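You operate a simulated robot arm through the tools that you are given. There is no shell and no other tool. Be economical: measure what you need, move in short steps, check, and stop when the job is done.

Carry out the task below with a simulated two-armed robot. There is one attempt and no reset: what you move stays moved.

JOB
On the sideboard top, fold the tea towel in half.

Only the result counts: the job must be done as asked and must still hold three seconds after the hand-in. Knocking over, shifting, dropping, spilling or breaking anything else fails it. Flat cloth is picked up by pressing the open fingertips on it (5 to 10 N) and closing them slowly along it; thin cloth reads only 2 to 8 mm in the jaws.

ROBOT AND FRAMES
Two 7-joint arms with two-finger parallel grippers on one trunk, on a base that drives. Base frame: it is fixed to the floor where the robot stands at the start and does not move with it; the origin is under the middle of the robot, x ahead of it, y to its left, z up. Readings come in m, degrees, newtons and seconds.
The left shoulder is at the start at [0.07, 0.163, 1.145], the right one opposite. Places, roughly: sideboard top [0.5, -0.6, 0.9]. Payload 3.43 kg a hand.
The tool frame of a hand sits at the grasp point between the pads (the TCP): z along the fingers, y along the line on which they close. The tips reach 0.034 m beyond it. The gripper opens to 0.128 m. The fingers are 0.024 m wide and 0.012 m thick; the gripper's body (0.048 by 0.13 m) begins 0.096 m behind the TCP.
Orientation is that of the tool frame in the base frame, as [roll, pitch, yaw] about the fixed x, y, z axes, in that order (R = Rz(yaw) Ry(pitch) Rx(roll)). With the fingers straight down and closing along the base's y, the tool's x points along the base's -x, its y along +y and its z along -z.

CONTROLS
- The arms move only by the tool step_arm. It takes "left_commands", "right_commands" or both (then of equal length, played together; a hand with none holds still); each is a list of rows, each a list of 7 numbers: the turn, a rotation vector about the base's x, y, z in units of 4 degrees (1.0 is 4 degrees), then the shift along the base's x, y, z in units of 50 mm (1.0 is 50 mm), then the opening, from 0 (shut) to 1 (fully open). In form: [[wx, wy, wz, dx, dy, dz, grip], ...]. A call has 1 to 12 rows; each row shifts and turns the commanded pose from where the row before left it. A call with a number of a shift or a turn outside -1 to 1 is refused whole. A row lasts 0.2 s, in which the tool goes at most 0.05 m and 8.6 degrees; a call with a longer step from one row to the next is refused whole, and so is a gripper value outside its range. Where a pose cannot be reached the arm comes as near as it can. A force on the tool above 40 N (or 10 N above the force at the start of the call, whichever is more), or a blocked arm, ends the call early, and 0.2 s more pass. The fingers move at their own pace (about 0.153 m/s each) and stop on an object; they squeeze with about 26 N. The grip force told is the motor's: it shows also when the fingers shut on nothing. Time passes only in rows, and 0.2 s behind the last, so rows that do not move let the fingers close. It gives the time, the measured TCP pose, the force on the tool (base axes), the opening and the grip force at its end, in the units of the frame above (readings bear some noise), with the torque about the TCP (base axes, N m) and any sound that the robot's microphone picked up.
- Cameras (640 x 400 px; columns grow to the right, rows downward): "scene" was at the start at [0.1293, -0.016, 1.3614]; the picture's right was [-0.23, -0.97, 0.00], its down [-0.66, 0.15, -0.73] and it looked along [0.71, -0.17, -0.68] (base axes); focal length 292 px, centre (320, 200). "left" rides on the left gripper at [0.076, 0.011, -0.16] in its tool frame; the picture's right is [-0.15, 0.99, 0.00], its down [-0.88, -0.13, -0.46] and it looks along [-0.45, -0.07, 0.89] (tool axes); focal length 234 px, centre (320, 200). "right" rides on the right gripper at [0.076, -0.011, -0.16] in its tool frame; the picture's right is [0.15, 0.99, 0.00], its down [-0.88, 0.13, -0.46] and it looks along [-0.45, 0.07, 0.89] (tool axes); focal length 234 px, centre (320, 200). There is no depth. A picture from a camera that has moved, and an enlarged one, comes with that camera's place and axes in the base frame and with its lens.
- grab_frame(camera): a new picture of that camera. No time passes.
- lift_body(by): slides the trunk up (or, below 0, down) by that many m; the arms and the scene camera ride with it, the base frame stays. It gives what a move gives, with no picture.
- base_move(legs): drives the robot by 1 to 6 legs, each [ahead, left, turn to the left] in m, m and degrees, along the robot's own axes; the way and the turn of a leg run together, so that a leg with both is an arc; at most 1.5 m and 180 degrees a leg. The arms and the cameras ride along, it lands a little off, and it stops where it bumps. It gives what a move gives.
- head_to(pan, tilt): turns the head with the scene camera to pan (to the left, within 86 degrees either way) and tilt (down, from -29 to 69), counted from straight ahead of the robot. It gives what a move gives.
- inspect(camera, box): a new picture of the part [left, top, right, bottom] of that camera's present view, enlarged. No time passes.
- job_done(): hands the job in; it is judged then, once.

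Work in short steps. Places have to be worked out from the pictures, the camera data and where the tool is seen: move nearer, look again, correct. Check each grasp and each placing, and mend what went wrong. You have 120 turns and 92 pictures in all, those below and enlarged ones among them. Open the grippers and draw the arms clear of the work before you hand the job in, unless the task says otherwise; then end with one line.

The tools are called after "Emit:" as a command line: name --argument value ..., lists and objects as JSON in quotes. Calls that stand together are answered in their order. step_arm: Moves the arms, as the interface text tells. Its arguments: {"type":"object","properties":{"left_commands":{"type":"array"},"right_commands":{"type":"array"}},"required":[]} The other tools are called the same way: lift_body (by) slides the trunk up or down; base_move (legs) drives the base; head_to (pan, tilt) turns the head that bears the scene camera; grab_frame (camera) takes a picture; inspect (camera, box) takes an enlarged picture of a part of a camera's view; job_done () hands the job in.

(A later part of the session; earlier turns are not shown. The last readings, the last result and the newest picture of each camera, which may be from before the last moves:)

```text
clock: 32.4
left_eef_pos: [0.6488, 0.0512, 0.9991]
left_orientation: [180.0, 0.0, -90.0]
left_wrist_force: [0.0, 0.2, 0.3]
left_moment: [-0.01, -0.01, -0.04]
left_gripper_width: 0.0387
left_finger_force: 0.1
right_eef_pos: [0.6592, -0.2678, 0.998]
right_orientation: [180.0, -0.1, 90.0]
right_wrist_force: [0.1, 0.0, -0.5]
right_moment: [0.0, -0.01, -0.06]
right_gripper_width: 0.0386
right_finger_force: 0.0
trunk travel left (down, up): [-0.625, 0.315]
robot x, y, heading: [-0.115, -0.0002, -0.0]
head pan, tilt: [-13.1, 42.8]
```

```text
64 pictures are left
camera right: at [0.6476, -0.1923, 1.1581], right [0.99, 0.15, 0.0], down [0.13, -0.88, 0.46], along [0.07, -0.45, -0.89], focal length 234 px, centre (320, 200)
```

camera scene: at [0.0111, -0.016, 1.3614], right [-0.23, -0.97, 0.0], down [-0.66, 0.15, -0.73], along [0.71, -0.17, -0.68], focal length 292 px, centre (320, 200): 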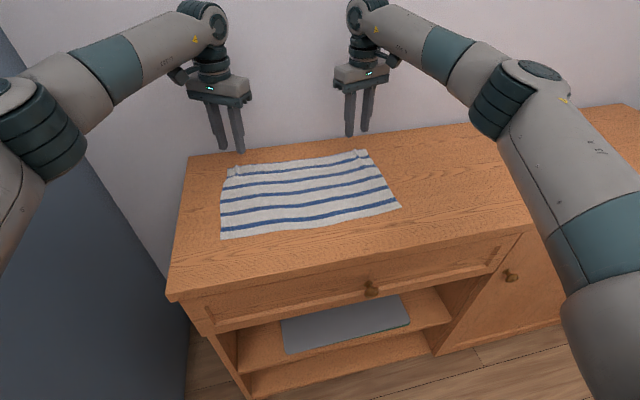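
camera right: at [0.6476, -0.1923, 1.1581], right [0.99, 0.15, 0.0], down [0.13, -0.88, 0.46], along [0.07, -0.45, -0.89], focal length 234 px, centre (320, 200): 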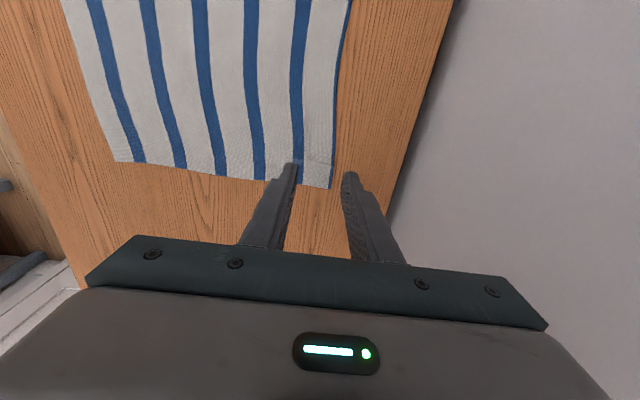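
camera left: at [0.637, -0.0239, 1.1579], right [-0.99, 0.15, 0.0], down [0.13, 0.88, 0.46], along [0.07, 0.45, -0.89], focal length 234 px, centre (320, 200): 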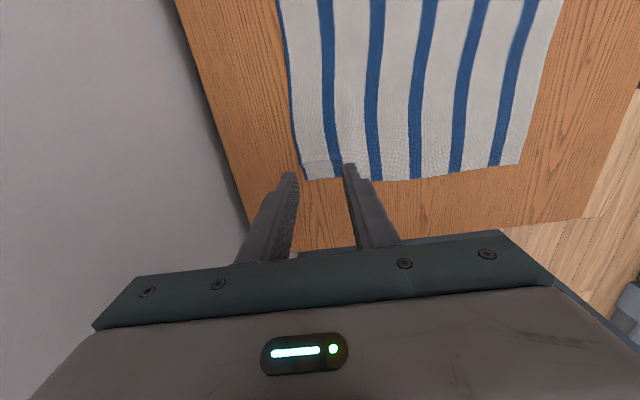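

The hems lie at x≈0.671 (left) and 0.677 (right). I place the jaws so they straddle the hem near each corner and come down close.

Emit:
step_arm --left_commands '[[0, 0, 0, 0.2, 0.08, -0.3, 0.3], [0, 0, 0, 0.18, 0.08, -0.4, 0.3], [0, 0, 0, 0, 0, -0.4, 0.3], [0, 0, 0, 0, 0, 0, 0.3]]' --right_commands '[[0, 0, 0, 0.15, -0.18, -0.3, 0.3], [0, 0, 0, 0.15, -0.16, -0.4, 0.3], [0, 0, 0, 0, 0, -0.4, 0.3], [0, 0, 0, 0, 0, 0, 0.3]]'

Emit:
inspect --camera "left" --box '[220, 90, 420, 215]'

Emit:
inspect --camera "right" --box '[220, 90, 420, 215]'

```text
clock: 33.4
left_eef_pos: [0.6667, 0.059, 0.9443]
left_orientation: [-179.9, 0.1, -89.9]
left_wrist_force: [-0.1, -0.3, -0.1]
left_moment: [0.0, 0.0, -0.04]
left_gripper_width: 0.0383
left_finger_force: 0.0
right_eef_pos: [0.6739, -0.2843, 0.9432]
right_orientation: [180.0, 0.0, 90.0]
right_wrist_force: [-0.2, 0.3, 0.7]
right_moment: [0.0, -0.01, 0.0]
right_gripper_width: 0.0386
right_finger_force: 0.1
trunk travel left (down, up): [-0.625, 0.315]
robot x, y, heading: [-0.1224, 0.0018, -0.1]
head pan, tilt: [-13.1, 42.8]
```

```text
3.20 times, centred on (320, 152) of left
camera zoom: at [0.656, -0.0156, 1.1029], right [-0.99, 0.15, 0.0], down [0.13, 0.88, 0.46], along [0.07, 0.45, -0.89], focal length 749 px, centre (320, 352)
```

zoom: 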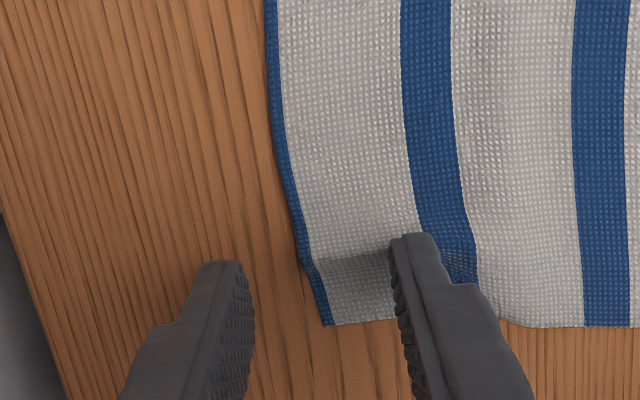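

```text
3.20 times, centred on (320, 152) of right
camera zoom: at [0.6616, -0.2088, 1.1032], right [0.99, 0.15, 0.0], down [0.13, -0.88, 0.46], along [0.07, -0.45, -0.89], focal length 749 px, centre (320, 352)
```

zoom: 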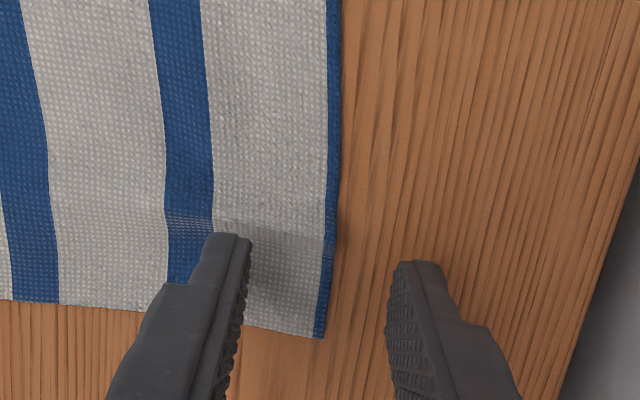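

Both jaws straddle the hem well. I shift 4 mm inward and lower to light contact.

Emit:
step_arm --left_commands '[[0, 0, 0, -0.08, 0, -0.08, 0.3], [0, 0, 0, 0, 0, -0.08, 0.3], [0, 0, 0, 0, 0, -0.03, 0.3], [0, 0, 0, 0, 0, 0, 0.3]]' --right_commands '[[0, 0, 0, -0.08, 0, -0.08, 0.3], [0, 0, 0, 0, 0, -0.08, 0.3], [0, 0, 0, 0, 0, -0.01, 0.3], [0, 0, 0, 0, 0, 0, 0.3]]'

```text
clock: 34.4
left_eef_pos: [0.6634, 0.06, 0.9348]
left_orientation: [-179.9, 0.0, -90.1]
left_wrist_force: [1.0, 0.5, 5.6]
left_moment: [0.03, 0.07, 0.0]
left_gripper_width: 0.0378
left_finger_force: 0.0
right_eef_pos: [0.6688, -0.2847, 0.9359]
right_orientation: [179.9, 0.0, 90.1]
right_wrist_force: [1.8, 0.3, 6.4]
right_moment: [-0.06, 0.07, -0.03]
right_gripper_width: 0.0378
right_finger_force: 0.1
trunk travel left (down, up): [-0.625, 0.315]
robot x, y, heading: [-0.1201, 0.0004, 0.1]
head pan, tilt: [-13.1, 42.8]
```

Contact is about 6 N on both; I close slowly.

Emit:
step_arm --left_commands '[[0, 0, 0, 0, 0, -0.01, 0.28], [0, 0, 0, 0, 0, 0, 0.25], [0, 0, 0, 0, 0, 0, 0.22], [0, 0, 0, 0, 0, 0, 0.19], [0, 0, 0, 0, 0, 0, 0.16], [0, 0, 0, 0, 0, 0, 0.13], [0, 0, 0, 0, 0, 0, 0.1], [0, 0, 0, 0, 0, 0, 0.07], [0, 0, 0, 0, 0, 0, 0.05], [0, 0, 0, 0, 0, 0, 0.03], [0, 0, 0, 0, 0, 0, 0], [0, 0, 0, 0, 0, 0, 0]]' --right_commands '[[0, 0, 0, 0, 0, -0.01, 0.28], [0, 0, 0, 0, 0, 0, 0.25], [0, 0, 0, 0, 0, 0, 0.22], [0, 0, 0, 0, 0, 0, 0.19], [0, 0, 0, 0, 0, 0, 0.16], [0, 0, 0, 0, 0, 0, 0.13], [0, 0, 0, 0, 0, 0, 0.1], [0, 0, 0, 0, 0, 0, 0.07], [0, 0, 0, 0, 0, 0, 0.05], [0, 0, 0, 0, 0, 0, 0.03], [0, 0, 0, 0, 0, 0, 0], [0, 0, 0, 0, 0, 0, 0]]'

Emit:
inspect --camera "left" --box '[220, 90, 420, 215]'

Emit:
inspect --camera "right" --box '[220, 90, 420, 215]'

```text
clock: 37.0
left_eef_pos: [0.662, 0.0581, 0.936]
left_orientation: [-179.9, -0.1, -90.0]
left_wrist_force: [-0.1, 0.3, 8.8]
left_moment: [0.08, 0.07, 0.0]
left_gripper_width: 0.0022
left_finger_force: 26.2
right_eef_pos: [0.6695, -0.2841, 0.9353]
right_orientation: [179.9, 0.0, 90.1]
right_wrist_force: [-1.6, 0.3, 9.0]
right_moment: [-0.07, 0.08, 0.01]
right_gripper_width: 0.0018
right_finger_force: 25.6
trunk travel left (down, up): [-0.625, 0.315]
robot x, y, heading: [-0.1202, -0.0009, -0.0]
head pan, tilt: [-13.1, 42.8]
```

```text
3.20 times, centred on (320, 152) of left
camera zoom: at [0.65, -0.016, 1.0945], right [-0.99, 0.15, 0.0], down [0.13, 0.88, 0.46], along [0.07, 0.45, -0.89], focal length 749 px, centre (320, 352)
```

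zoom: 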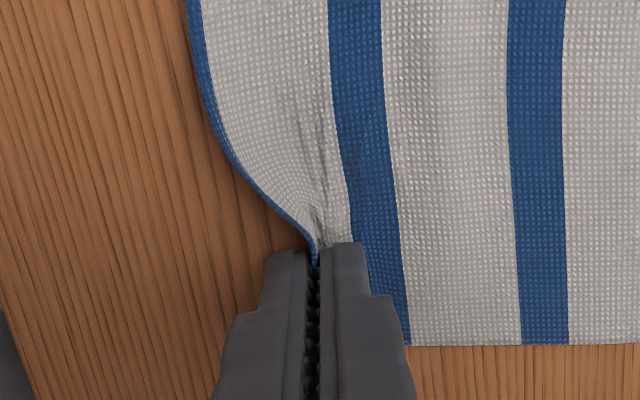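

```text
3.20 times, centred on (320, 152) of right
camera zoom: at [0.6562, -0.2089, 1.0959], right [0.99, 0.15, 0.0], down [0.13, -0.88, 0.46], along [0.07, -0.45, -0.89], focal length 749 px, centre (320, 352)
```

zoom: 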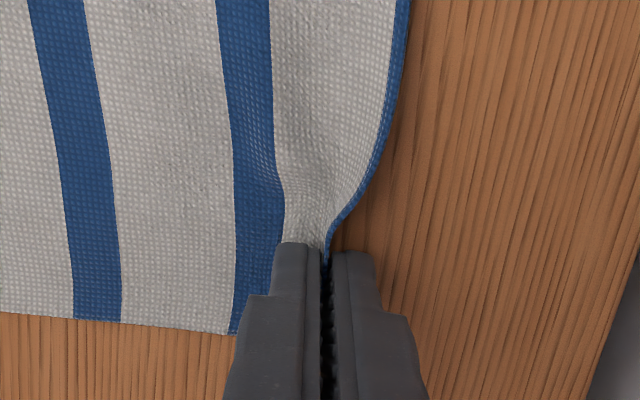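

The hem itself is now pinched upright in both jaws, which is the right orientation. I lift and carry it over the first half of the arc.

Emit:
step_arm --left_commands '[[0, 0, 0, -0.07, 0, 0.36, 0], [0, 0, 0, -0.14, 0, 0.4, 0], [0, 0, 0, -0.22, 0, 0.4, 0], [0, 0, 0, -0.3, 0, 0.34, 0], [0, 0, 0, -0.36, 0, 0.26, 0], [0, 0, 0, -0.4, 0, 0.18, 0], [0, -1, 0, -0.468, 0, 0.098, 0], [0, -1, 0, -0.466, 0, 0.036, 0], [0, 0, 0, 0, 0, 0, 0]]' --right_commands '[[0, 0, 0, -0.07, 0, 0.36, 0], [0, 0, 0, -0.14, 0, 0.4, 0], [0, 0, 0, -0.22, 0, 0.4, 0], [0, 0, 0, -0.3, 0, 0.34, 0], [0, 0, 0, -0.36, 0, 0.26, 0], [0, 0, 0, -0.4, 0, 0.18, 0], [0, -1, 0, -0.468, 0, 0.098, 0], [0, -1, 0, -0.466, 0, 0.036, 0], [0, 0, 0, 0, 0, 0, 0]]'

Emit:
inspect --camera "scene" --box '[150, 80, 470, 280]'

```text
clock: 39.0
left_eef_pos: [0.5428, 0.0595, 1.0369]
left_orientation: [-172.0, 0.0, -90.0]
left_wrist_force: [0.2, -0.4, 0.1]
left_moment: [0.03, 0.04, -0.01]
left_gripper_width: 0.002
left_finger_force: 25.8
right_eef_pos: [0.5489, -0.2848, 1.037]
right_orientation: [172.1, 0.0, 89.9]
right_wrist_force: [0.5, 0.4, 0.0]
right_moment: [0.02, 0.06, 0.0]
right_gripper_width: 0.0019
right_finger_force: 25.6
trunk travel left (down, up): [-0.625, 0.315]
robot x, y, heading: [-0.1189, -0.0029, -0.2]
head pan, tilt: [-13.1, 42.8]
```

```text
2.00 times, centred on (310, 180) of scene
camera zoom: at [0.0124, -0.0159, 1.3612], right [-0.23, -0.97, 0.0], down [-0.66, 0.15, -0.73], along [0.71, -0.17, -0.68], focal length 584 px, centre (340, 240)
```

zoom: 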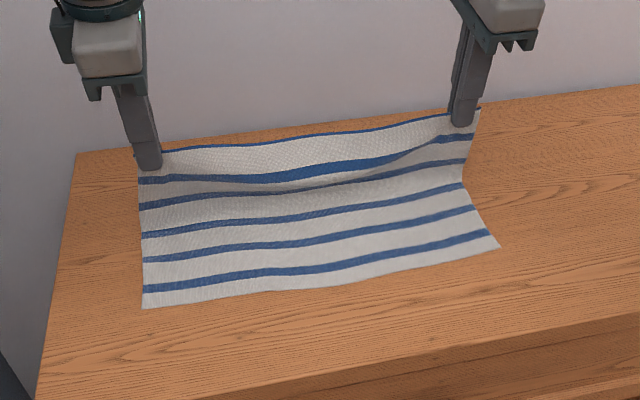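

The hem is held upright and the cloth is draped well. I go on with the second half of the arc, tilting the hands as I go.

Emit:
step_arm --left_commands '[[0, -1, 0, -0.468, 0.05, -0.028, 0], [0, -1, 0, -0.466, 0, -0.112, 0], [0, -1, 0, -0.444, 0, -0.196, 0], [0, -1, 0, -0.404, 0, -0.256, 0], [0, -1, 0, -0.344, 0, -0.322, 0], [0, -1, 0, -0.26, 0, -0.364, 0], [0, 0, 0, 0, 0, 0, 0]]' --right_commands '[[0, -1, 0, -0.468, -0.05, -0.028, 0], [0, -1, 0, -0.466, 0, -0.112, 0], [0, -1, 0, -0.444, 0, -0.196, 0], [0, -1, 0, -0.404, 0, -0.256, 0], [0, -1, 0, -0.344, 0, -0.322, 0], [0, -1, 0, -0.26, 0, -0.364, 0], [0, 0, 0, 0, 0, 0, 0]]'

Emit:
inspect --camera "scene" --box '[150, 100, 470, 300]'

Emit:
grab_frame --camera "right"

```text
clock: 40.6
left_eef_pos: [0.4165, 0.0499, 0.9772]
left_orientation: [-147.5, 0.8, -90.1]
left_wrist_force: [0.1, -0.2, 0.4]
left_moment: [0.0, 0.01, -0.02]
left_gripper_width: 0.0018
left_finger_force: 25.9
right_eef_pos: [0.4226, -0.2994, 0.9746]
right_orientation: [147.6, -0.8, 89.9]
right_wrist_force: [0.5, -0.1, -0.3]
right_moment: [0.0, 0.07, -0.01]
right_gripper_width: 0.0019
right_finger_force: 25.8
trunk travel left (down, up): [-0.625, 0.315]
robot x, y, heading: [-0.1184, 0.0014, -0.2]
head pan, tilt: [-13.1, 42.8]
```

```text
2.00 times, centred on (310, 200) of scene
camera zoom: at [0.0023, -0.0329, 1.362], right [-0.23, -0.97, -0.01], down [-0.66, 0.16, -0.74], along [0.72, -0.16, -0.68], focal length 584 px, centre (340, 200)
```

zoom: 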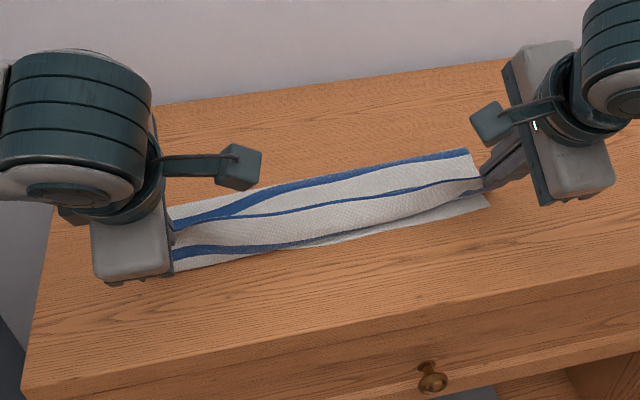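

```text
57 pictures are left
camera right: at [0.3272, -0.2253, 1.1042], right [0.83, 0.14, 0.53], down [-0.14, -0.89, 0.44], along [0.53, -0.44, -0.72], focal length 234 px, centre (320, 200)
```

right: 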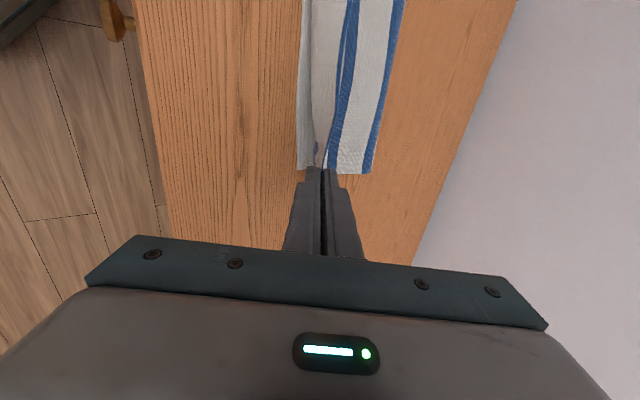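

Both hands and the scene camera read about 12–17 mm off in y, as if the robot has swayed. I hold still a moment and look before going on.

Emit:
step_arm --left_commands '[[0, 0, 0, 0, 0, 0, 0], [0, 0, 0, 0, 0, 0, 0]]' --right_commands '[[0, 0, 0, 0, 0, 0, 0], [0, 0, 0, 0, 0, 0, 0]]'

Emit:
grab_frame --camera "scene"

Emit:
grab_frame --camera "left"

```text
clock: 41.2
left_eef_pos: [0.4176, 0.0486, 0.9778]
left_orientation: [-147.6, 0.8, -90.1]
left_wrist_force: [-0.7, -0.2, 0.4]
left_moment: [-0.03, 0.02, 0.01]
left_gripper_width: 0.0017
left_finger_force: 25.5
right_eef_pos: [0.4235, -0.3001, 0.9733]
right_orientation: [147.5, -0.8, 89.8]
right_wrist_force: [0.4, -0.3, 0.0]
right_moment: [0.0, 0.01, -0.03]
right_gripper_width: 0.0018
right_finger_force: 26.3
trunk travel left (down, up): [-0.625, 0.315]
robot x, y, heading: [-0.1168, -0.0017, 0.1]
head pan, tilt: [-13.1, 42.8]
```

```text
56 pictures are left
camera scene: at [0.0024, -0.0329, 1.3619], right [-0.23, -0.97, -0.01], down [-0.66, 0.16, -0.74], along [0.72, -0.16, -0.68], focal length 292 px, centre (320, 200)
```

scene: 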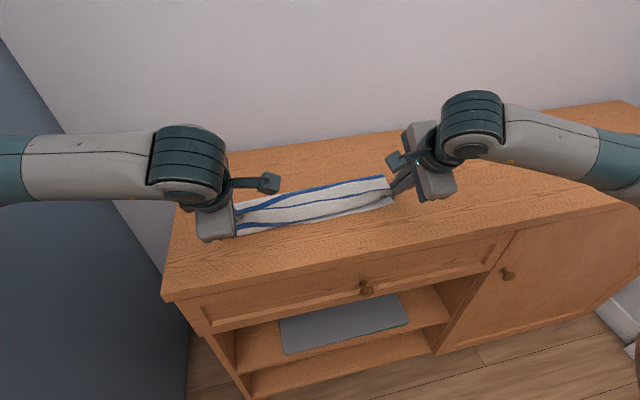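

```text
55 pictures are left
camera left: at [0.3207, -0.0275, 1.1045], right [-0.84, 0.16, -0.53], down [-0.13, 0.87, 0.47], along [0.53, 0.46, -0.71], focal length 234 px, centre (320, 200)
```

left: 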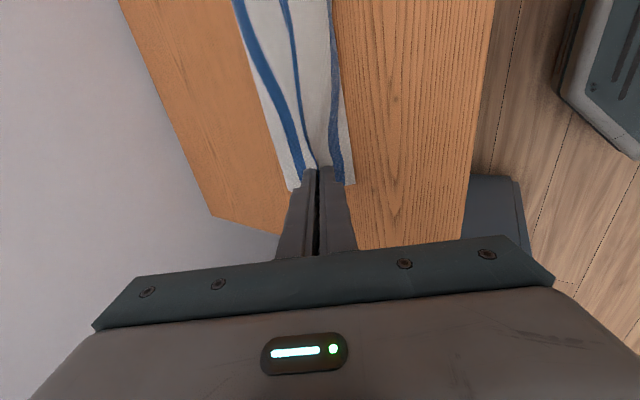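

The fold is nicely taut with the hem upright above the near edge; the robot leans about 0.8° (probably the left elbow brushing the side panel), which shifted both hands ~11 mm to the right. I correct in y and lower straight down without more tilt.

Emit:
step_arm --left_commands '[[0, 0, 0, 0, 0.1, -0.2, 0], [0, 0, 0, 0, 0.1, -0.2, 0], [0, 0, 0, 0, 0, 0, 0]]' --right_commands '[[0, 0, 0, 0, 0.12, -0.2, 0], [0, 0, 0, 0, 0.12, -0.2, 0], [0, 0, 0, 0, 0, 0, 0]]'

Emit:
grab_frame --camera "scene"

Emit:
grab_frame --camera "left"

Emit:
grab_frame --camera "right"

```text
clock: 42.0
left_eef_pos: [0.4191, 0.05, 0.9591]
left_orientation: [-147.5, 1.0, -90.7]
left_wrist_force: [-0.4, -1.2, -0.2]
left_moment: [-0.02, 0.03, 0.01]
left_gripper_width: 0.0018
left_finger_force: 25.7
right_eef_pos: [0.4242, -0.2944, 0.9517]
right_orientation: [147.7, -1.1, 89.8]
right_wrist_force: [0.3, -0.6, 0.6]
right_moment: [0.0, 0.03, 0.01]
right_gripper_width: 0.0016
right_finger_force: 26.3
trunk travel left (down, up): [-0.625, 0.315]
robot x, y, heading: [-0.1169, -0.0009, -0.5]
head pan, tilt: [-13.1, 42.8]
```

```text
54 pictures are left
camera scene: at [0.0047, -0.0412, 1.3618], right [-0.23, -0.97, -0.02], down [-0.66, 0.17, -0.73], along [0.72, -0.16, -0.68], focal length 292 px, centre (320, 200)
```

scene: 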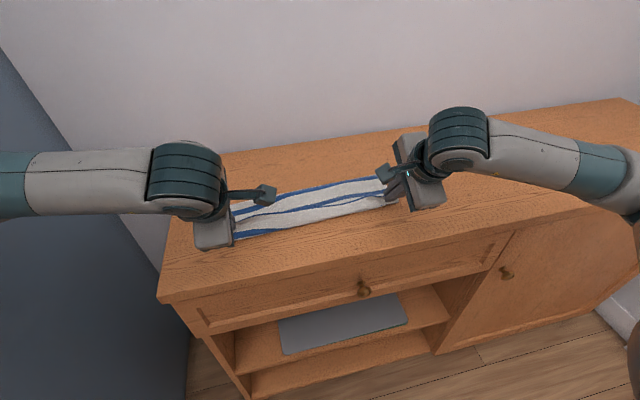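

```text
53 pictures are left
camera left: at [0.3216, -0.0271, 1.0857], right [-0.83, 0.17, -0.53], down [-0.12, 0.87, 0.47], along [0.54, 0.46, -0.71], focal length 234 px, centre (320, 200)
```

left: 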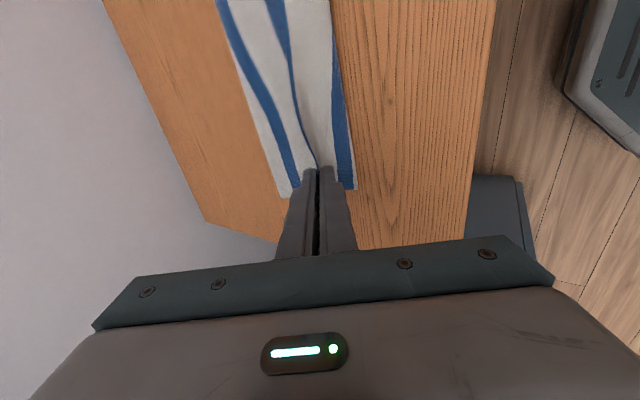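

```text
52 pictures are left
camera right: at [0.3296, -0.2203, 1.0826], right [0.84, 0.13, 0.53], down [-0.14, -0.89, 0.44], along [0.53, -0.44, -0.73], focal length 234 px, centre (320, 200)
```

right: 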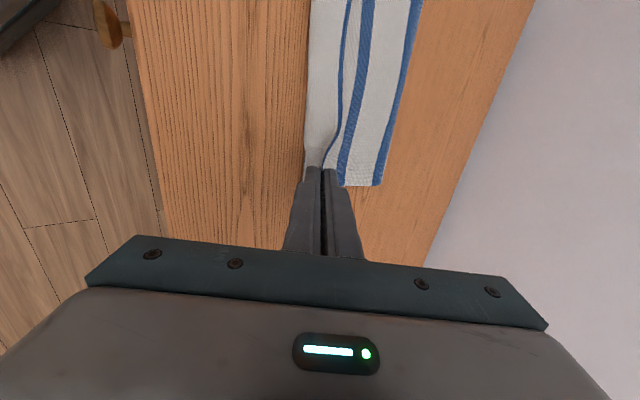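

The left elbow is leaning on the side panel, and there is still slack forming a small belly behind the hem. I'll lay the towel back flat the same way, move the base away from the panel, and repeat with a tauter path.

Emit:
step_arm --left_commands '[[0, 0, 0, 0, -0.1, 0.2, 0], [0, 0, 0, 0, -0.1, 0.2, 0], [0, 1, 0, 0.26, 0, 0.364, 0], [0, 1, 0, 0.344, 0, 0.322, 0], [0, 1, 0, 0.404, 0, 0.256, 0], [0, 1, 0, 0.444, 0, 0.196, 0], [0, 1, 0, 0.466, 0, 0.112, 0], [0, 1, 0, 0.468, -0.05, 0.028, 0], [0, 1, 0, 0.466, 0, -0.036, 0], [0, 1, 0, 0.468, 0, -0.098, 0], [0, 0, 0, 0, 0, 0, 0]]' --right_commands '[[0, 0, 0, 0, -0.12, 0.2, 0], [0, 0, 0, 0, -0.12, 0.2, 0], [0, 1, 0, 0.26, 0, 0.364, 0], [0, 1, 0, 0.344, 0, 0.322, 0], [0, 1, 0, 0.404, 0, 0.256, 0], [0, 1, 0, 0.444, 0, 0.196, 0], [0, 1, 0, 0.466, 0, 0.112, 0], [0, 1, 0, 0.468, 0.05, 0.028, 0], [0, 1, 0, 0.466, 0, -0.036, 0], [0, 1, 0, 0.468, 0, -0.098, 0], [0, 0, 0, 0, 0, 0, 0]]'

Emit:
grab_frame --camera "scene"

```text
clock: 44.4
left_eef_pos: [0.589, 0.0596, 1.0313]
left_orientation: [-180.0, 0.0, -89.9]
left_wrist_force: [0.6, 0.8, 0.4]
left_moment: [-0.01, -0.07, 0.0]
left_gripper_width: 0.0017
left_finger_force: 25.8
right_eef_pos: [0.595, -0.285, 1.0314]
right_orientation: [-180.0, 0.1, 90.0]
right_wrist_force: [1.2, -0.2, 0.0]
right_moment: [0.02, -0.04, 0.01]
right_gripper_width: 0.0018
right_finger_force: 26.0
trunk travel left (down, up): [-0.625, 0.315]
robot x, y, heading: [-0.1223, -0.0016, 0.1]
head pan, tilt: [-13.1, 42.8]
```

```text
51 pictures are left
camera scene: at [0.01, -0.0165, 1.3615], right [-0.23, -0.97, 0.0], down [-0.66, 0.15, -0.73], along [0.71, -0.17, -0.68], focal length 292 px, centre (320, 200)
```

scene: 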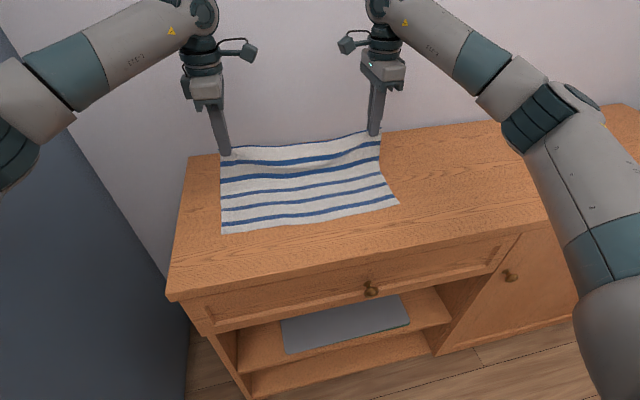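

The lean is gone and the grip is intact. Rather than release, I'll inch the base right and back in small steps while the arms compensate, so the cloth barely sways. First the hands lead by half a step.

Emit:
step_arm --left_commands '[[0, 0, 0, 0.15, 0.2, 0, 0], [0, 0, 0, 0.15, 0.2, 0, 0]]' --right_commands '[[0, 0, 0, 0.15, 0.2, 0, 0], [0, 0, 0, 0.15, 0.2, 0, 0]]'

Emit:
base_move --legs '[[-0.03, -0.04, 0]]'

Emit:
step_arm --left_commands '[[0, 0, 0, 0.3, 0.4, 0, 0], [0, 0, 0, 0.3, 0.4, 0, 0]]' --right_commands '[[0, 0, 0, 0.3, 0.4, 0, 0], [0, 0, 0, 0.3, 0.4, 0, 0]]'

Emit:
base_move --legs '[[-0.03, -0.04, 0]]'

```text
clock: 45.0
left_eef_pos: [0.604, 0.0789, 1.0301]
left_orientation: [180.0, -0.1, -89.9]
left_wrist_force: [-0.1, -0.3, 0.2]
left_moment: [-0.08, 0.01, 0.01]
left_gripper_width: 0.0019
left_finger_force: 26.0
right_eef_pos: [0.61, -0.2639, 1.0314]
right_orientation: [180.0, 0.0, 89.9]
right_wrist_force: [0.5, 0.0, -1.3]
right_moment: [0.01, -0.05, -0.01]
right_gripper_width: 0.0021
right_finger_force: 26.1
trunk travel left (down, up): [-0.625, 0.315]
robot x, y, heading: [-0.1202, -0.0013, 0.1]
head pan, tilt: [-13.1, 42.8]
```

```text
clock: 46.0
left_eef_pos: [0.5759, 0.0401, 1.0295]
left_orientation: [179.9, -0.1, -90.0]
left_wrist_force: [-0.1, -0.6, 0.1]
left_moment: [0.01, -0.05, -0.04]
left_gripper_width: 0.002
left_finger_force: 25.7
right_eef_pos: [0.5812, -0.3032, 1.03]
right_orientation: [179.9, 0.0, 90.0]
right_wrist_force: [-0.6, 0.8, 0.7]
right_moment: [0.01, -0.02, -0.01]
right_gripper_width: 0.0018
right_finger_force: 26.2
trunk travel left (down, up): [-0.625, 0.315]
robot x, y, heading: [-0.1508, -0.0408, -0.1]
head pan, tilt: [-13.1, 42.8]
```

```text
clock: 46.6
left_eef_pos: [0.6067, 0.0807, 1.0301]
left_orientation: [-179.9, 0.0, -90.0]
left_wrist_force: [-1.1, -0.2, -0.3]
left_moment: [-0.01, -0.04, 0.0]
left_gripper_width: 0.0021
left_finger_force: 26.1
right_eef_pos: [0.6111, -0.2629, 1.0314]
right_orientation: [-179.9, 0.0, 90.1]
right_wrist_force: [-0.4, 0.2, 0.3]
right_moment: [-0.01, -0.02, 0.03]
right_gripper_width: 0.0019
right_finger_force: 26.2
trunk travel left (down, up): [-0.625, 0.315]
robot x, y, heading: [-0.1497, -0.0394, -0.3]
head pan, tilt: [-13.1, 42.8]
```

```text
clock: 47.5
left_eef_pos: [0.5772, 0.0441, 1.0283]
left_orientation: [179.9, 0.0, -89.9]
left_wrist_force: [0.4, 0.7, -1.0]
left_moment: [0.0, -0.04, 0.01]
left_gripper_width: 0.0019
left_finger_force: 26.1
right_eef_pos: [0.5826, -0.3, 1.0297]
right_orientation: [-180.0, 0.0, 90.1]
right_wrist_force: [-0.2, -0.3, -1.3]
right_moment: [0.0, -0.01, -0.02]
right_gripper_width: 0.0018
right_finger_force: 26.4
trunk travel left (down, up): [-0.625, 0.315]
robot x, y, heading: [-0.1779, -0.0801, -0.2]
head pan, tilt: [-13.1, 42.8]
```

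That works smoothly with no tugging. One more step back for tilt room, then I check the towel.

Emit:
step_arm --left_commands '[[0, 0, 0, 0.45, 0.3, 0, 0], [0, 0, 0, 0.45, 0.3, 0, 0]]' --right_commands '[[0, 0, 0, 0.45, 0.3, 0, 0], [0, 0, 0, 0.45, 0.3, 0, 0]]'

Emit:
base_move --legs '[[-0.05, -0.02, 0]]'

Emit:
step_arm --left_commands '[[0, 0, 0, 0.14, 0.06, 0, 0], [0, 0, 0, 0, 0, 0, 0]]' --right_commands '[[0, 0, 0, 0.14, 0.06, 0, 0], [0, 0, 0, 0, 0, 0, 0]]'

Emit:
grab_frame --camera "scene"

```text
clock: 48.1
left_eef_pos: [0.6213, 0.0733, 1.03]
left_orientation: [180.0, 0.0, -89.9]
left_wrist_force: [0.7, -0.2, 0.7]
left_moment: [-0.04, -0.03, 0.01]
left_gripper_width: 0.0019
left_finger_force: 26.0
right_eef_pos: [0.6259, -0.2707, 1.0313]
right_orientation: [-180.0, 0.0, 90.1]
right_wrist_force: [-0.5, -0.5, -0.5]
right_moment: [0.05, -0.03, 0.02]
right_gripper_width: 0.0019
right_finger_force: 25.9
trunk travel left (down, up): [-0.625, 0.315]
robot x, y, heading: [-0.1751, -0.0754, -0.1]
head pan, tilt: [-13.1, 42.8]
```

```text
clock: 49.0
left_eef_pos: [0.5719, 0.054, 1.0289]
left_orientation: [180.0, 0.0, -89.8]
left_wrist_force: [0.0, 0.6, 0.3]
left_moment: [-0.02, -0.02, -0.01]
left_gripper_width: 0.0021
left_finger_force: 25.8
right_eef_pos: [0.5781, -0.2898, 1.0289]
right_orientation: [-179.9, 0.0, 90.3]
right_wrist_force: [0.3, 0.0, -0.5]
right_moment: [-0.02, -0.04, -0.01]
right_gripper_width: 0.0016
right_finger_force: 25.8
trunk travel left (down, up): [-0.625, 0.315]
robot x, y, heading: [-0.2259, -0.0977, 0.1]
head pan, tilt: [-13.1, 42.8]
```

```text
clock: 49.6
left_eef_pos: [0.58, 0.0558, 1.0301]
left_orientation: [-180.0, 0.1, -89.8]
left_wrist_force: [-0.9, -1.1, 0.2]
left_moment: [-0.01, -0.04, 0.0]
left_gripper_width: 0.0019
left_finger_force: 26.2
right_eef_pos: [0.5846, -0.2881, 1.0319]
right_orientation: [179.9, 0.1, 90.2]
right_wrist_force: [0.3, -0.5, -0.2]
right_moment: [-0.01, -0.02, -0.02]
right_gripper_width: 0.0018
right_finger_force: 26.1
trunk travel left (down, up): [-0.625, 0.315]
robot x, y, heading: [-0.2263, -0.0945, 0.3]
head pan, tilt: [-13.1, 42.8]
```

```text
50 pictures are left
camera scene: at [-0.098, -0.1143, 1.3615], right [-0.22, -0.97, 0.0], down [-0.66, 0.15, -0.73], along [0.72, -0.16, -0.68], focal length 292 px, centre (320, 200)
```

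scene: 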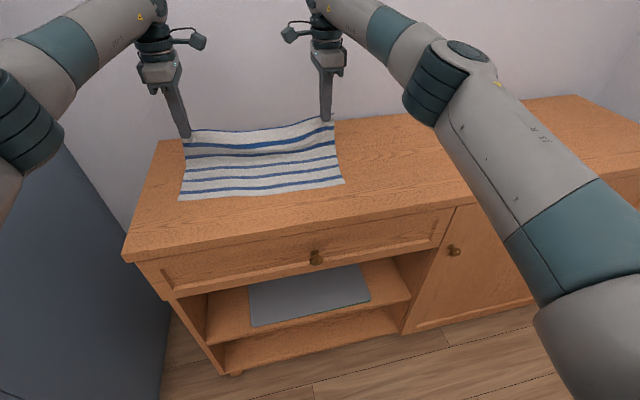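

The near edge may have crept forward a little; I check with the wrist cameras.

Emit:
grab_frame --camera "left"

Emit:
grab_frame --camera "right"

```text
49 pictures are left
camera left: at [0.5671, -0.0192, 1.1897], right [-0.99, 0.14, 0.0], down [0.13, 0.88, 0.46], along [0.07, 0.45, -0.89], focal length 234 px, centre (320, 200)
```

left: 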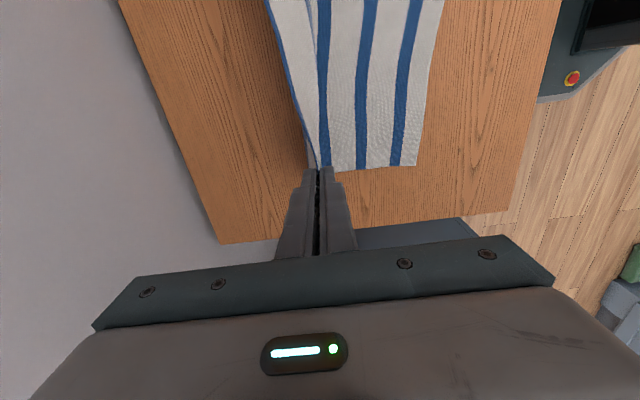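

```text
48 pictures are left
camera right: at [0.5715, -0.2117, 1.192], right [0.99, 0.15, 0.0], down [0.13, -0.88, 0.46], along [0.07, -0.45, -0.89], focal length 234 px, centre (320, 200)
```

right: 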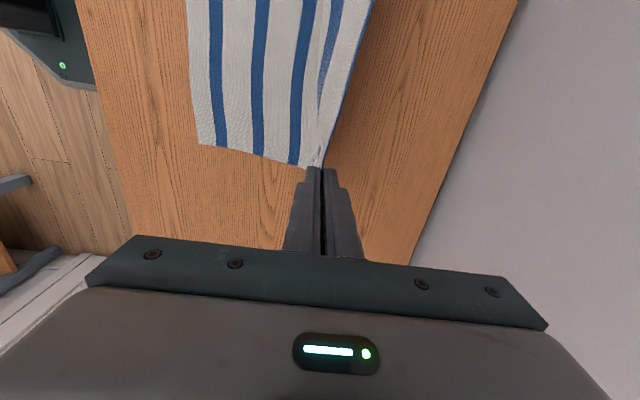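

The towel has crept slightly: near edge now at x≈0.46 (left) and 0.435 (right). I'll match the hands to that line, following a tauter, larger-radius arc with more tilt.

Emit:
step_arm --left_commands '[[0, -1, 0, 0.012, 0, 0.338, 0], [0, -1, 0, -0.302, 0.1, -0.018, 0], [0, -1, 0, -0.3, 0.1, -0.052, 0], [0, -1, 0, -0.292, 0, -0.084, 0], [0, -1, 0, -0.28, 0, -0.114, 0], [0, -1, 0, -0.268, 0, -0.142, 0], [0, -1, 0, -0.252, 0, -0.172, 0], [0, -1, 0, -0.23, 0, -0.196, 0], [0, 0, 0, 0, 0, 0, 0]]' --right_commands '[[0, -1, 0, -0.6, 0, 0.3, 0], [0, -1, 0, -0.302, 0.1, -0.018, 0], [0, -1, 0, -0.3, 0.1, -0.052, 0], [0, -1, 0, -0.292, 0, -0.084, 0], [0, -1, 0, -0.28, 0, -0.114, 0], [0, -1, 0, -0.268, 0, -0.142, 0], [0, -1, 0, -0.252, 0, -0.172, 0], [0, -1, 0, -0.23, 0, -0.196, 0], [0, 0, 0, 0, 0, 0, 0]]'

Emit:
inspect --camera "scene" --box '[120, 80, 440, 280]'

Emit:
grab_frame --camera "left"

Emit:
grab_frame --camera "right"

```text
clock: 51.6
left_eef_pos: [0.4833, 0.0659, 1.0072]
left_orientation: [-148.1, -0.2, -89.7]
left_wrist_force: [0.1, 0.7, -0.6]
left_moment: [-0.03, 0.03, 0.03]
left_gripper_width: 0.0019
left_finger_force: 25.5
right_eef_pos: [0.4577, -0.2756, 1.0072]
right_orientation: [147.9, 0.1, 90.0]
right_wrist_force: [0.0, -0.4, -0.5]
right_moment: [-0.02, 0.03, -0.06]
right_gripper_width: 0.0016
right_finger_force: 26.2
trunk travel left (down, up): [-0.625, 0.315]
robot x, y, heading: [-0.2236, -0.099, 0.3]
head pan, tilt: [-13.1, 42.8]
```

```text
2.00 times, centred on (280, 180) of scene
camera zoom: at [-0.0968, -0.114, 1.3614], right [-0.22, -0.97, 0.0], down [-0.66, 0.15, -0.73], along [0.71, -0.16, -0.68], focal length 584 px, centre (400, 240)
```

zoom: 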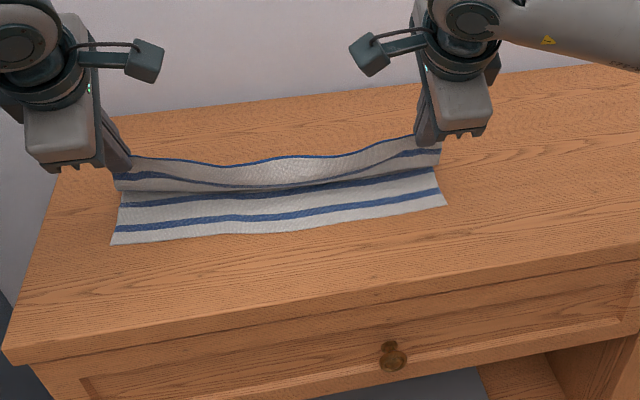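

```text
46 pictures are left
camera left: at [0.3888, -0.0085, 1.1366], right [-0.84, 0.14, -0.52], down [-0.13, 0.88, 0.45], along [0.53, 0.45, -0.72], focal length 234 px, centre (320, 200)
```

left: 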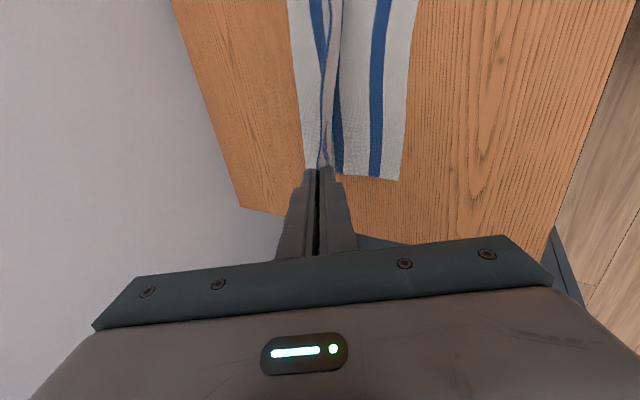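

```text
45 pictures are left
camera right: at [0.3629, -0.201, 1.1368], right [0.84, 0.15, 0.52], down [-0.13, -0.88, 0.46], along [0.53, -0.45, -0.72], focal length 234 px, centre (320, 200)
```

right: 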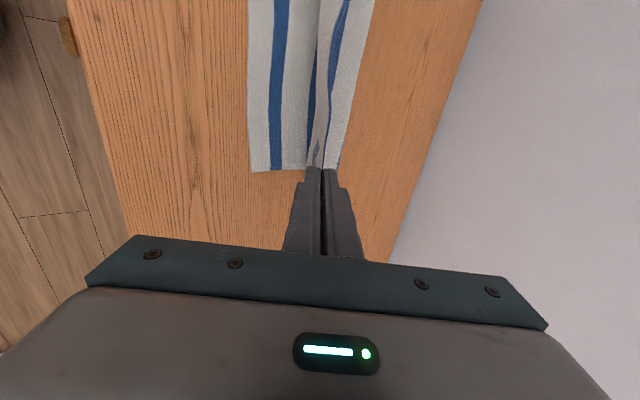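

Very good: the hem stands upright with the lower layer undisturbed. I stretch the hem slightly sideways and continue down with more tilt.

Emit:
step_arm --left_commands '[[0, -1, 0, -0.208, 0.06, -0.218, 0], [0, -1, 0, -0.184, 0.06, -0.242, 0], [0, -1, 0, -0.156, 0, -0.254, 0], [0, -1, 0, -0.13, 0, -0.272, 0], [0, 0, 0, 0, 0, 0, 0]]' --right_commands '[[0, -1, 0, -0.208, -0.08, -0.218, 0], [0, -1, 0, -0.184, -0.08, -0.242, 0], [0, -1, 0, -0.156, 0, -0.254, 0], [0, -1, 0, -0.13, 0, -0.272, 0], [0, 0, 0, 0, 0, 0, 0]]'

Emit:
inspect --camera "scene" --box '[120, 80, 440, 280]'

Emit:
grab_frame --camera "left"

Emit:
grab_frame --camera "right"

```text
clock: 52.8
left_eef_pos: [0.4458, 0.0561, 0.9643]
left_orientation: [-131.6, 0.7, -90.0]
left_wrist_force: [0.0, -2.0, -1.0]
left_moment: [-0.01, 0.02, -0.08]
left_gripper_width: 0.0021
left_finger_force: 26.3
right_eef_pos: [0.4184, -0.2992, 0.9587]
right_orientation: [131.7, -0.8, 90.0]
right_wrist_force: [0.5, 1.3, 0.4]
right_moment: [0.03, 0.07, 0.05]
right_gripper_width: 0.0019
right_finger_force: 26.3
trunk travel left (down, up): [-0.625, 0.315]
robot x, y, heading: [-0.2276, -0.0999, 0.0]
head pan, tilt: [-13.1, 42.8]
```

```text
2.00 times, centred on (280, 180) of scene
camera zoom: at [-0.1046, -0.1345, 1.3618], right [-0.23, -0.97, -0.02], down [-0.66, 0.16, -0.73], along [0.72, -0.15, -0.68], focal length 584 px, centre (400, 240)
```

zoom: 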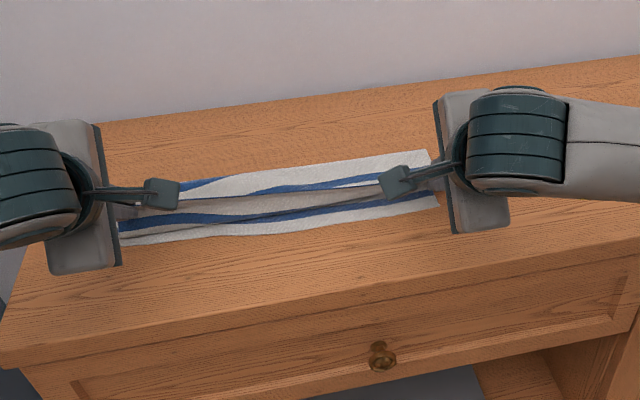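

```text
43 pictures are left
camera left: at [0.3168, -0.0199, 1.0611], right [-0.66, 0.16, -0.74], down [-0.25, 0.88, 0.41], along [0.71, 0.46, -0.54], focal length 234 px, centre (320, 200)
```

left: 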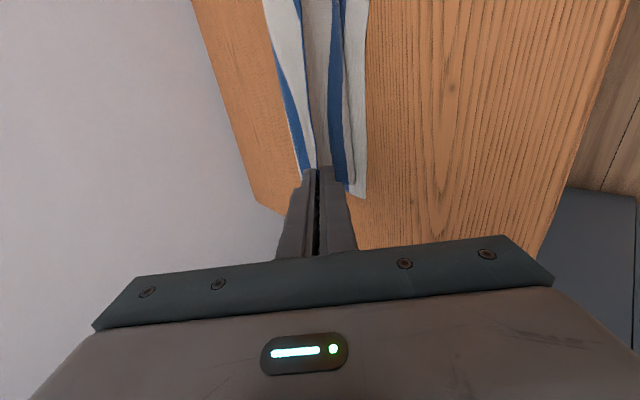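

```text
42 pictures are left
camera right: at [0.2909, -0.2255, 1.058], right [0.66, 0.14, 0.74], down [-0.25, -0.89, 0.39], along [0.71, -0.44, -0.55], focal length 234 px, centre (320, 200)
```

right: 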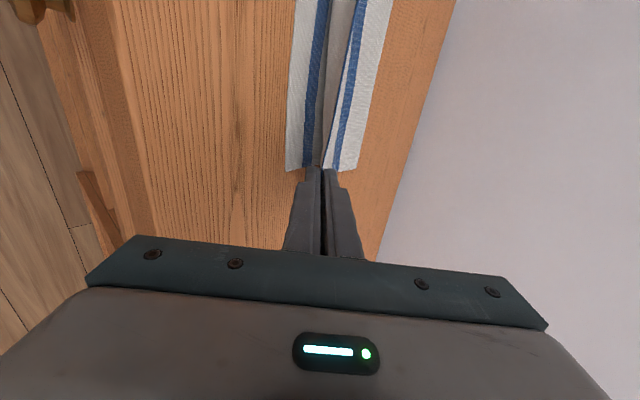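

The upper layer is nearly laid, with slack mostly gone. I lower the last 3 cm with a small pull toward the near edge.

Emit:
step_arm --left_commands '[[0, 0, 0, -0.1, 0.0, -0.25, 0], [0, 0, 0, -0.1, 0.0, -0.25, 0], [0, 0, 0, 0, 0, 0, 0]]' --right_commands '[[0, 0, 0, -0.1, 0.0, -0.2, 0], [0, 0, 0, -0.1, 0.0, -0.2, 0], [0, 0, 0, 0, 0, 0, 0]]'

Emit:
grab_frame --camera "scene"

Emit:
grab_frame --camera "left"

Emit:
grab_frame --camera "right"

```text
clock: 53.6
left_eef_pos: [0.4366, 0.0539, 0.939]
left_orientation: [-131.7, 0.8, -90.0]
left_wrist_force: [-1.4, -1.5, 0.2]
left_moment: [-0.02, 0.05, -0.01]
left_gripper_width: 0.0018
left_finger_force: 26.5
right_eef_pos: [0.41, -0.3003, 0.9361]
right_orientation: [131.8, -0.9, 90.0]
right_wrist_force: [-0.4, 0.6, -0.2]
right_moment: [0.03, 0.03, 0.03]
right_gripper_width: 0.0022
right_finger_force: 25.9
trunk travel left (down, up): [-0.625, 0.315]
robot x, y, heading: [-0.2276, -0.0997, 0.1]
head pan, tilt: [-13.1, 42.8]
```

```text
41 pictures are left
camera scene: at [-0.1017, -0.1361, 1.3616], right [-0.23, -0.97, -0.02], down [-0.66, 0.17, -0.73], along [0.72, -0.15, -0.68], focal length 292 px, centre (320, 200)
```

scene: 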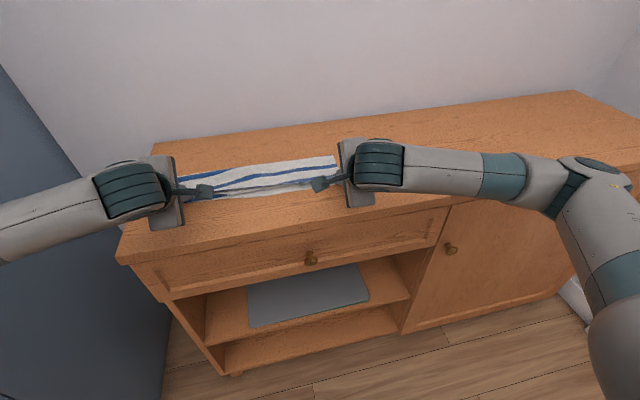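

```text
40 pictures are left
camera left: at [0.3098, -0.0214, 1.0362], right [-0.66, 0.16, -0.74], down [-0.25, 0.88, 0.41], along [0.71, 0.46, -0.54], focal length 234 px, centre (320, 200)
```

left: 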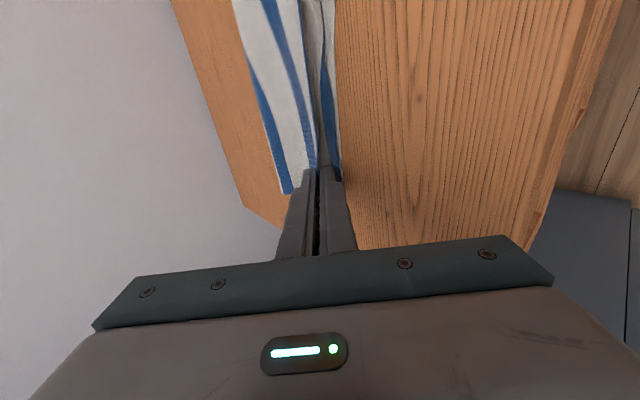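

```text
39 pictures are left
camera right: at [0.2836, -0.2263, 1.0367], right [0.66, 0.14, 0.74], down [-0.25, -0.89, 0.39], along [0.71, -0.44, -0.55], focal length 234 px, centre (320, 200)
```

right: 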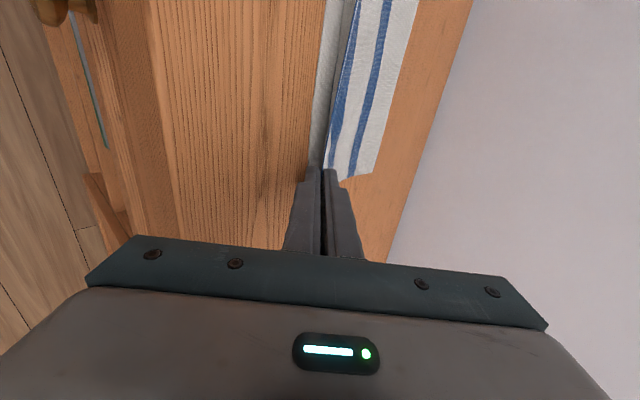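

The tips are at the near edge, about 1.5 cm above the top. I zoom on the middle of the hem before releasing.

Emit:
inspect --camera "scene" --box '[150, 130, 370, 230]'

Emit:
inspect --camera "right" --box '[240, 0, 440, 190]'

```text
2.91 times, centred on (260, 180) of scene
camera zoom: at [-0.1017, -0.1361, 1.3616], right [-0.23, -0.97, -0.02], down [-0.66, 0.17, -0.73], along [0.72, -0.15, -0.68], focal length 850 px, centre (494, 258)
```

zoom: 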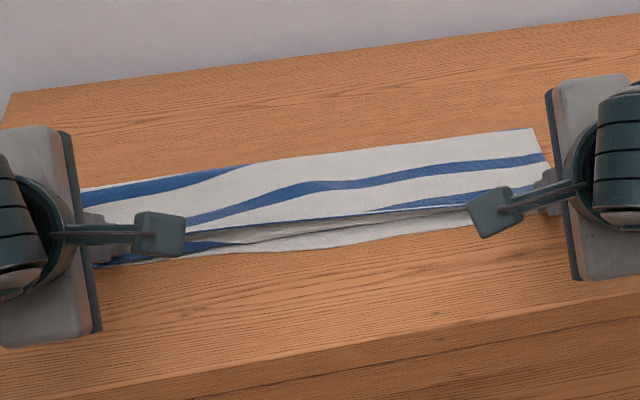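

```text
2.11 times, centred on (340, 95) of right
camera zoom: at [0.2836, -0.2263, 1.0367], right [0.66, 0.14, 0.74], down [-0.25, -0.89, 0.39], along [0.71, -0.44, -0.55], focal length 493 px, centre (278, 421)
```

zoom: 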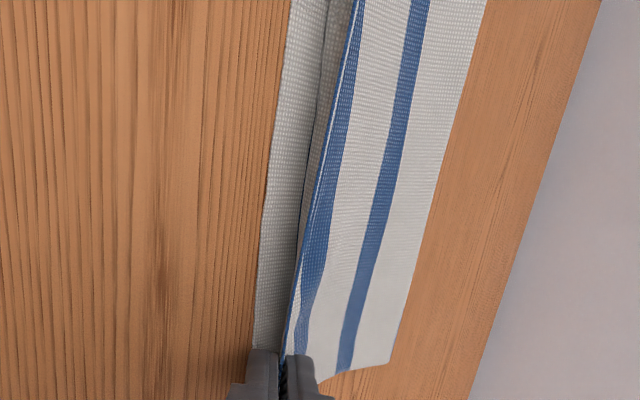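

The hem band hangs correctly on the near side. I open the jaws a little and draw back along the fingers, up and toward me.

Emit:
step_arm --left_commands '[[0, 0, 0, 0, 0, 0.05, 0.05], [0, 0, 0, 0, 0, 0.05, 0.1], [0, 0, 0, 0, 0, 0, 0.14], [0, 0, 0, -0.15, 0, 0.15, 0.14], [0, 0, 0, -0.35, 0, 0.35, 0.14], [0, 0, 0, -0.35, 0, 0.5, 0.14], [0, 0, 0, -0.3, 0, 0.8, 0.14]]' --right_commands '[[0, 0, 0, 0, 0, 0.05, 0.05], [0, 0, 0, 0, 0, 0.05, 0.1], [0, 0, 0, 0, 0, 0, 0.14], [0, 0, 0, -0.15, 0, 0.15, 0.14], [0, 0, 0, -0.35, 0, 0.35, 0.14], [0, 0, 0, -0.35, 0, 0.5, 0.14], [0, 0, 0, -0.3, 0, 0.8, 0.14]]'

Emit:
grab_frame --camera "scene"

Emit:
grab_frame --camera "right"

```text
clock: 55.2
left_eef_pos: [0.3763, 0.0513, 1.0315]
left_orientation: [-132.0, 0.7, -90.3]
left_wrist_force: [-0.6, -0.2, 0.2]
left_moment: [0.0, -0.05, -0.02]
left_gripper_width: 0.0178
left_finger_force: 0.1
right_eef_pos: [0.3514, -0.3027, 1.0332]
right_orientation: [131.8, -0.8, 90.0]
right_wrist_force: [0.5, -0.4, -0.2]
right_moment: [0.03, 0.04, 0.04]
right_gripper_width: 0.0181
right_finger_force: 0.1
trunk travel left (down, up): [-0.625, 0.315]
robot x, y, heading: [-0.2294, -0.1006, 0.0]
head pan, tilt: [-13.1, 42.8]
```

```text
36 pictures are left
camera scene: at [-0.1043, -0.1356, 1.3605], right [-0.22, -0.97, -0.02], down [-0.66, 0.16, -0.73], along [0.72, -0.15, -0.68], focal length 292 px, centre (320, 200)
```

scene: 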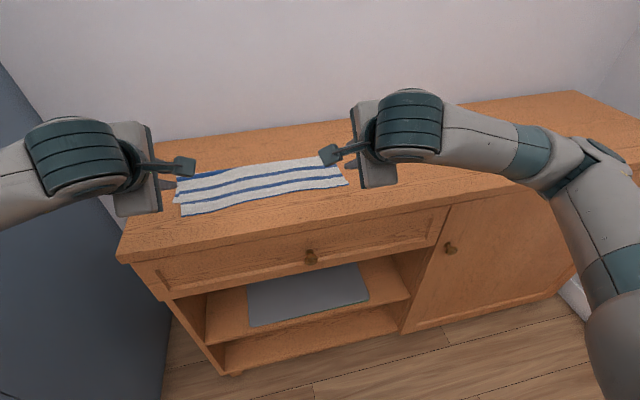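

```text
35 pictures are left
camera right: at [0.2238, -0.2282, 1.1322], right [0.66, 0.14, 0.74], down [-0.25, -0.89, 0.39], along [0.71, -0.44, -0.55], focal length 234 px, centre (320, 200)
```

right: 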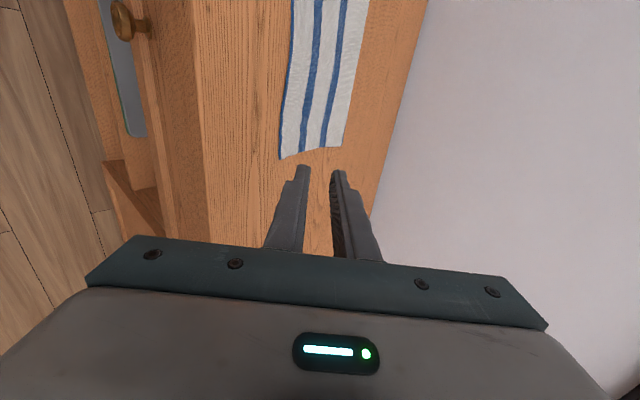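

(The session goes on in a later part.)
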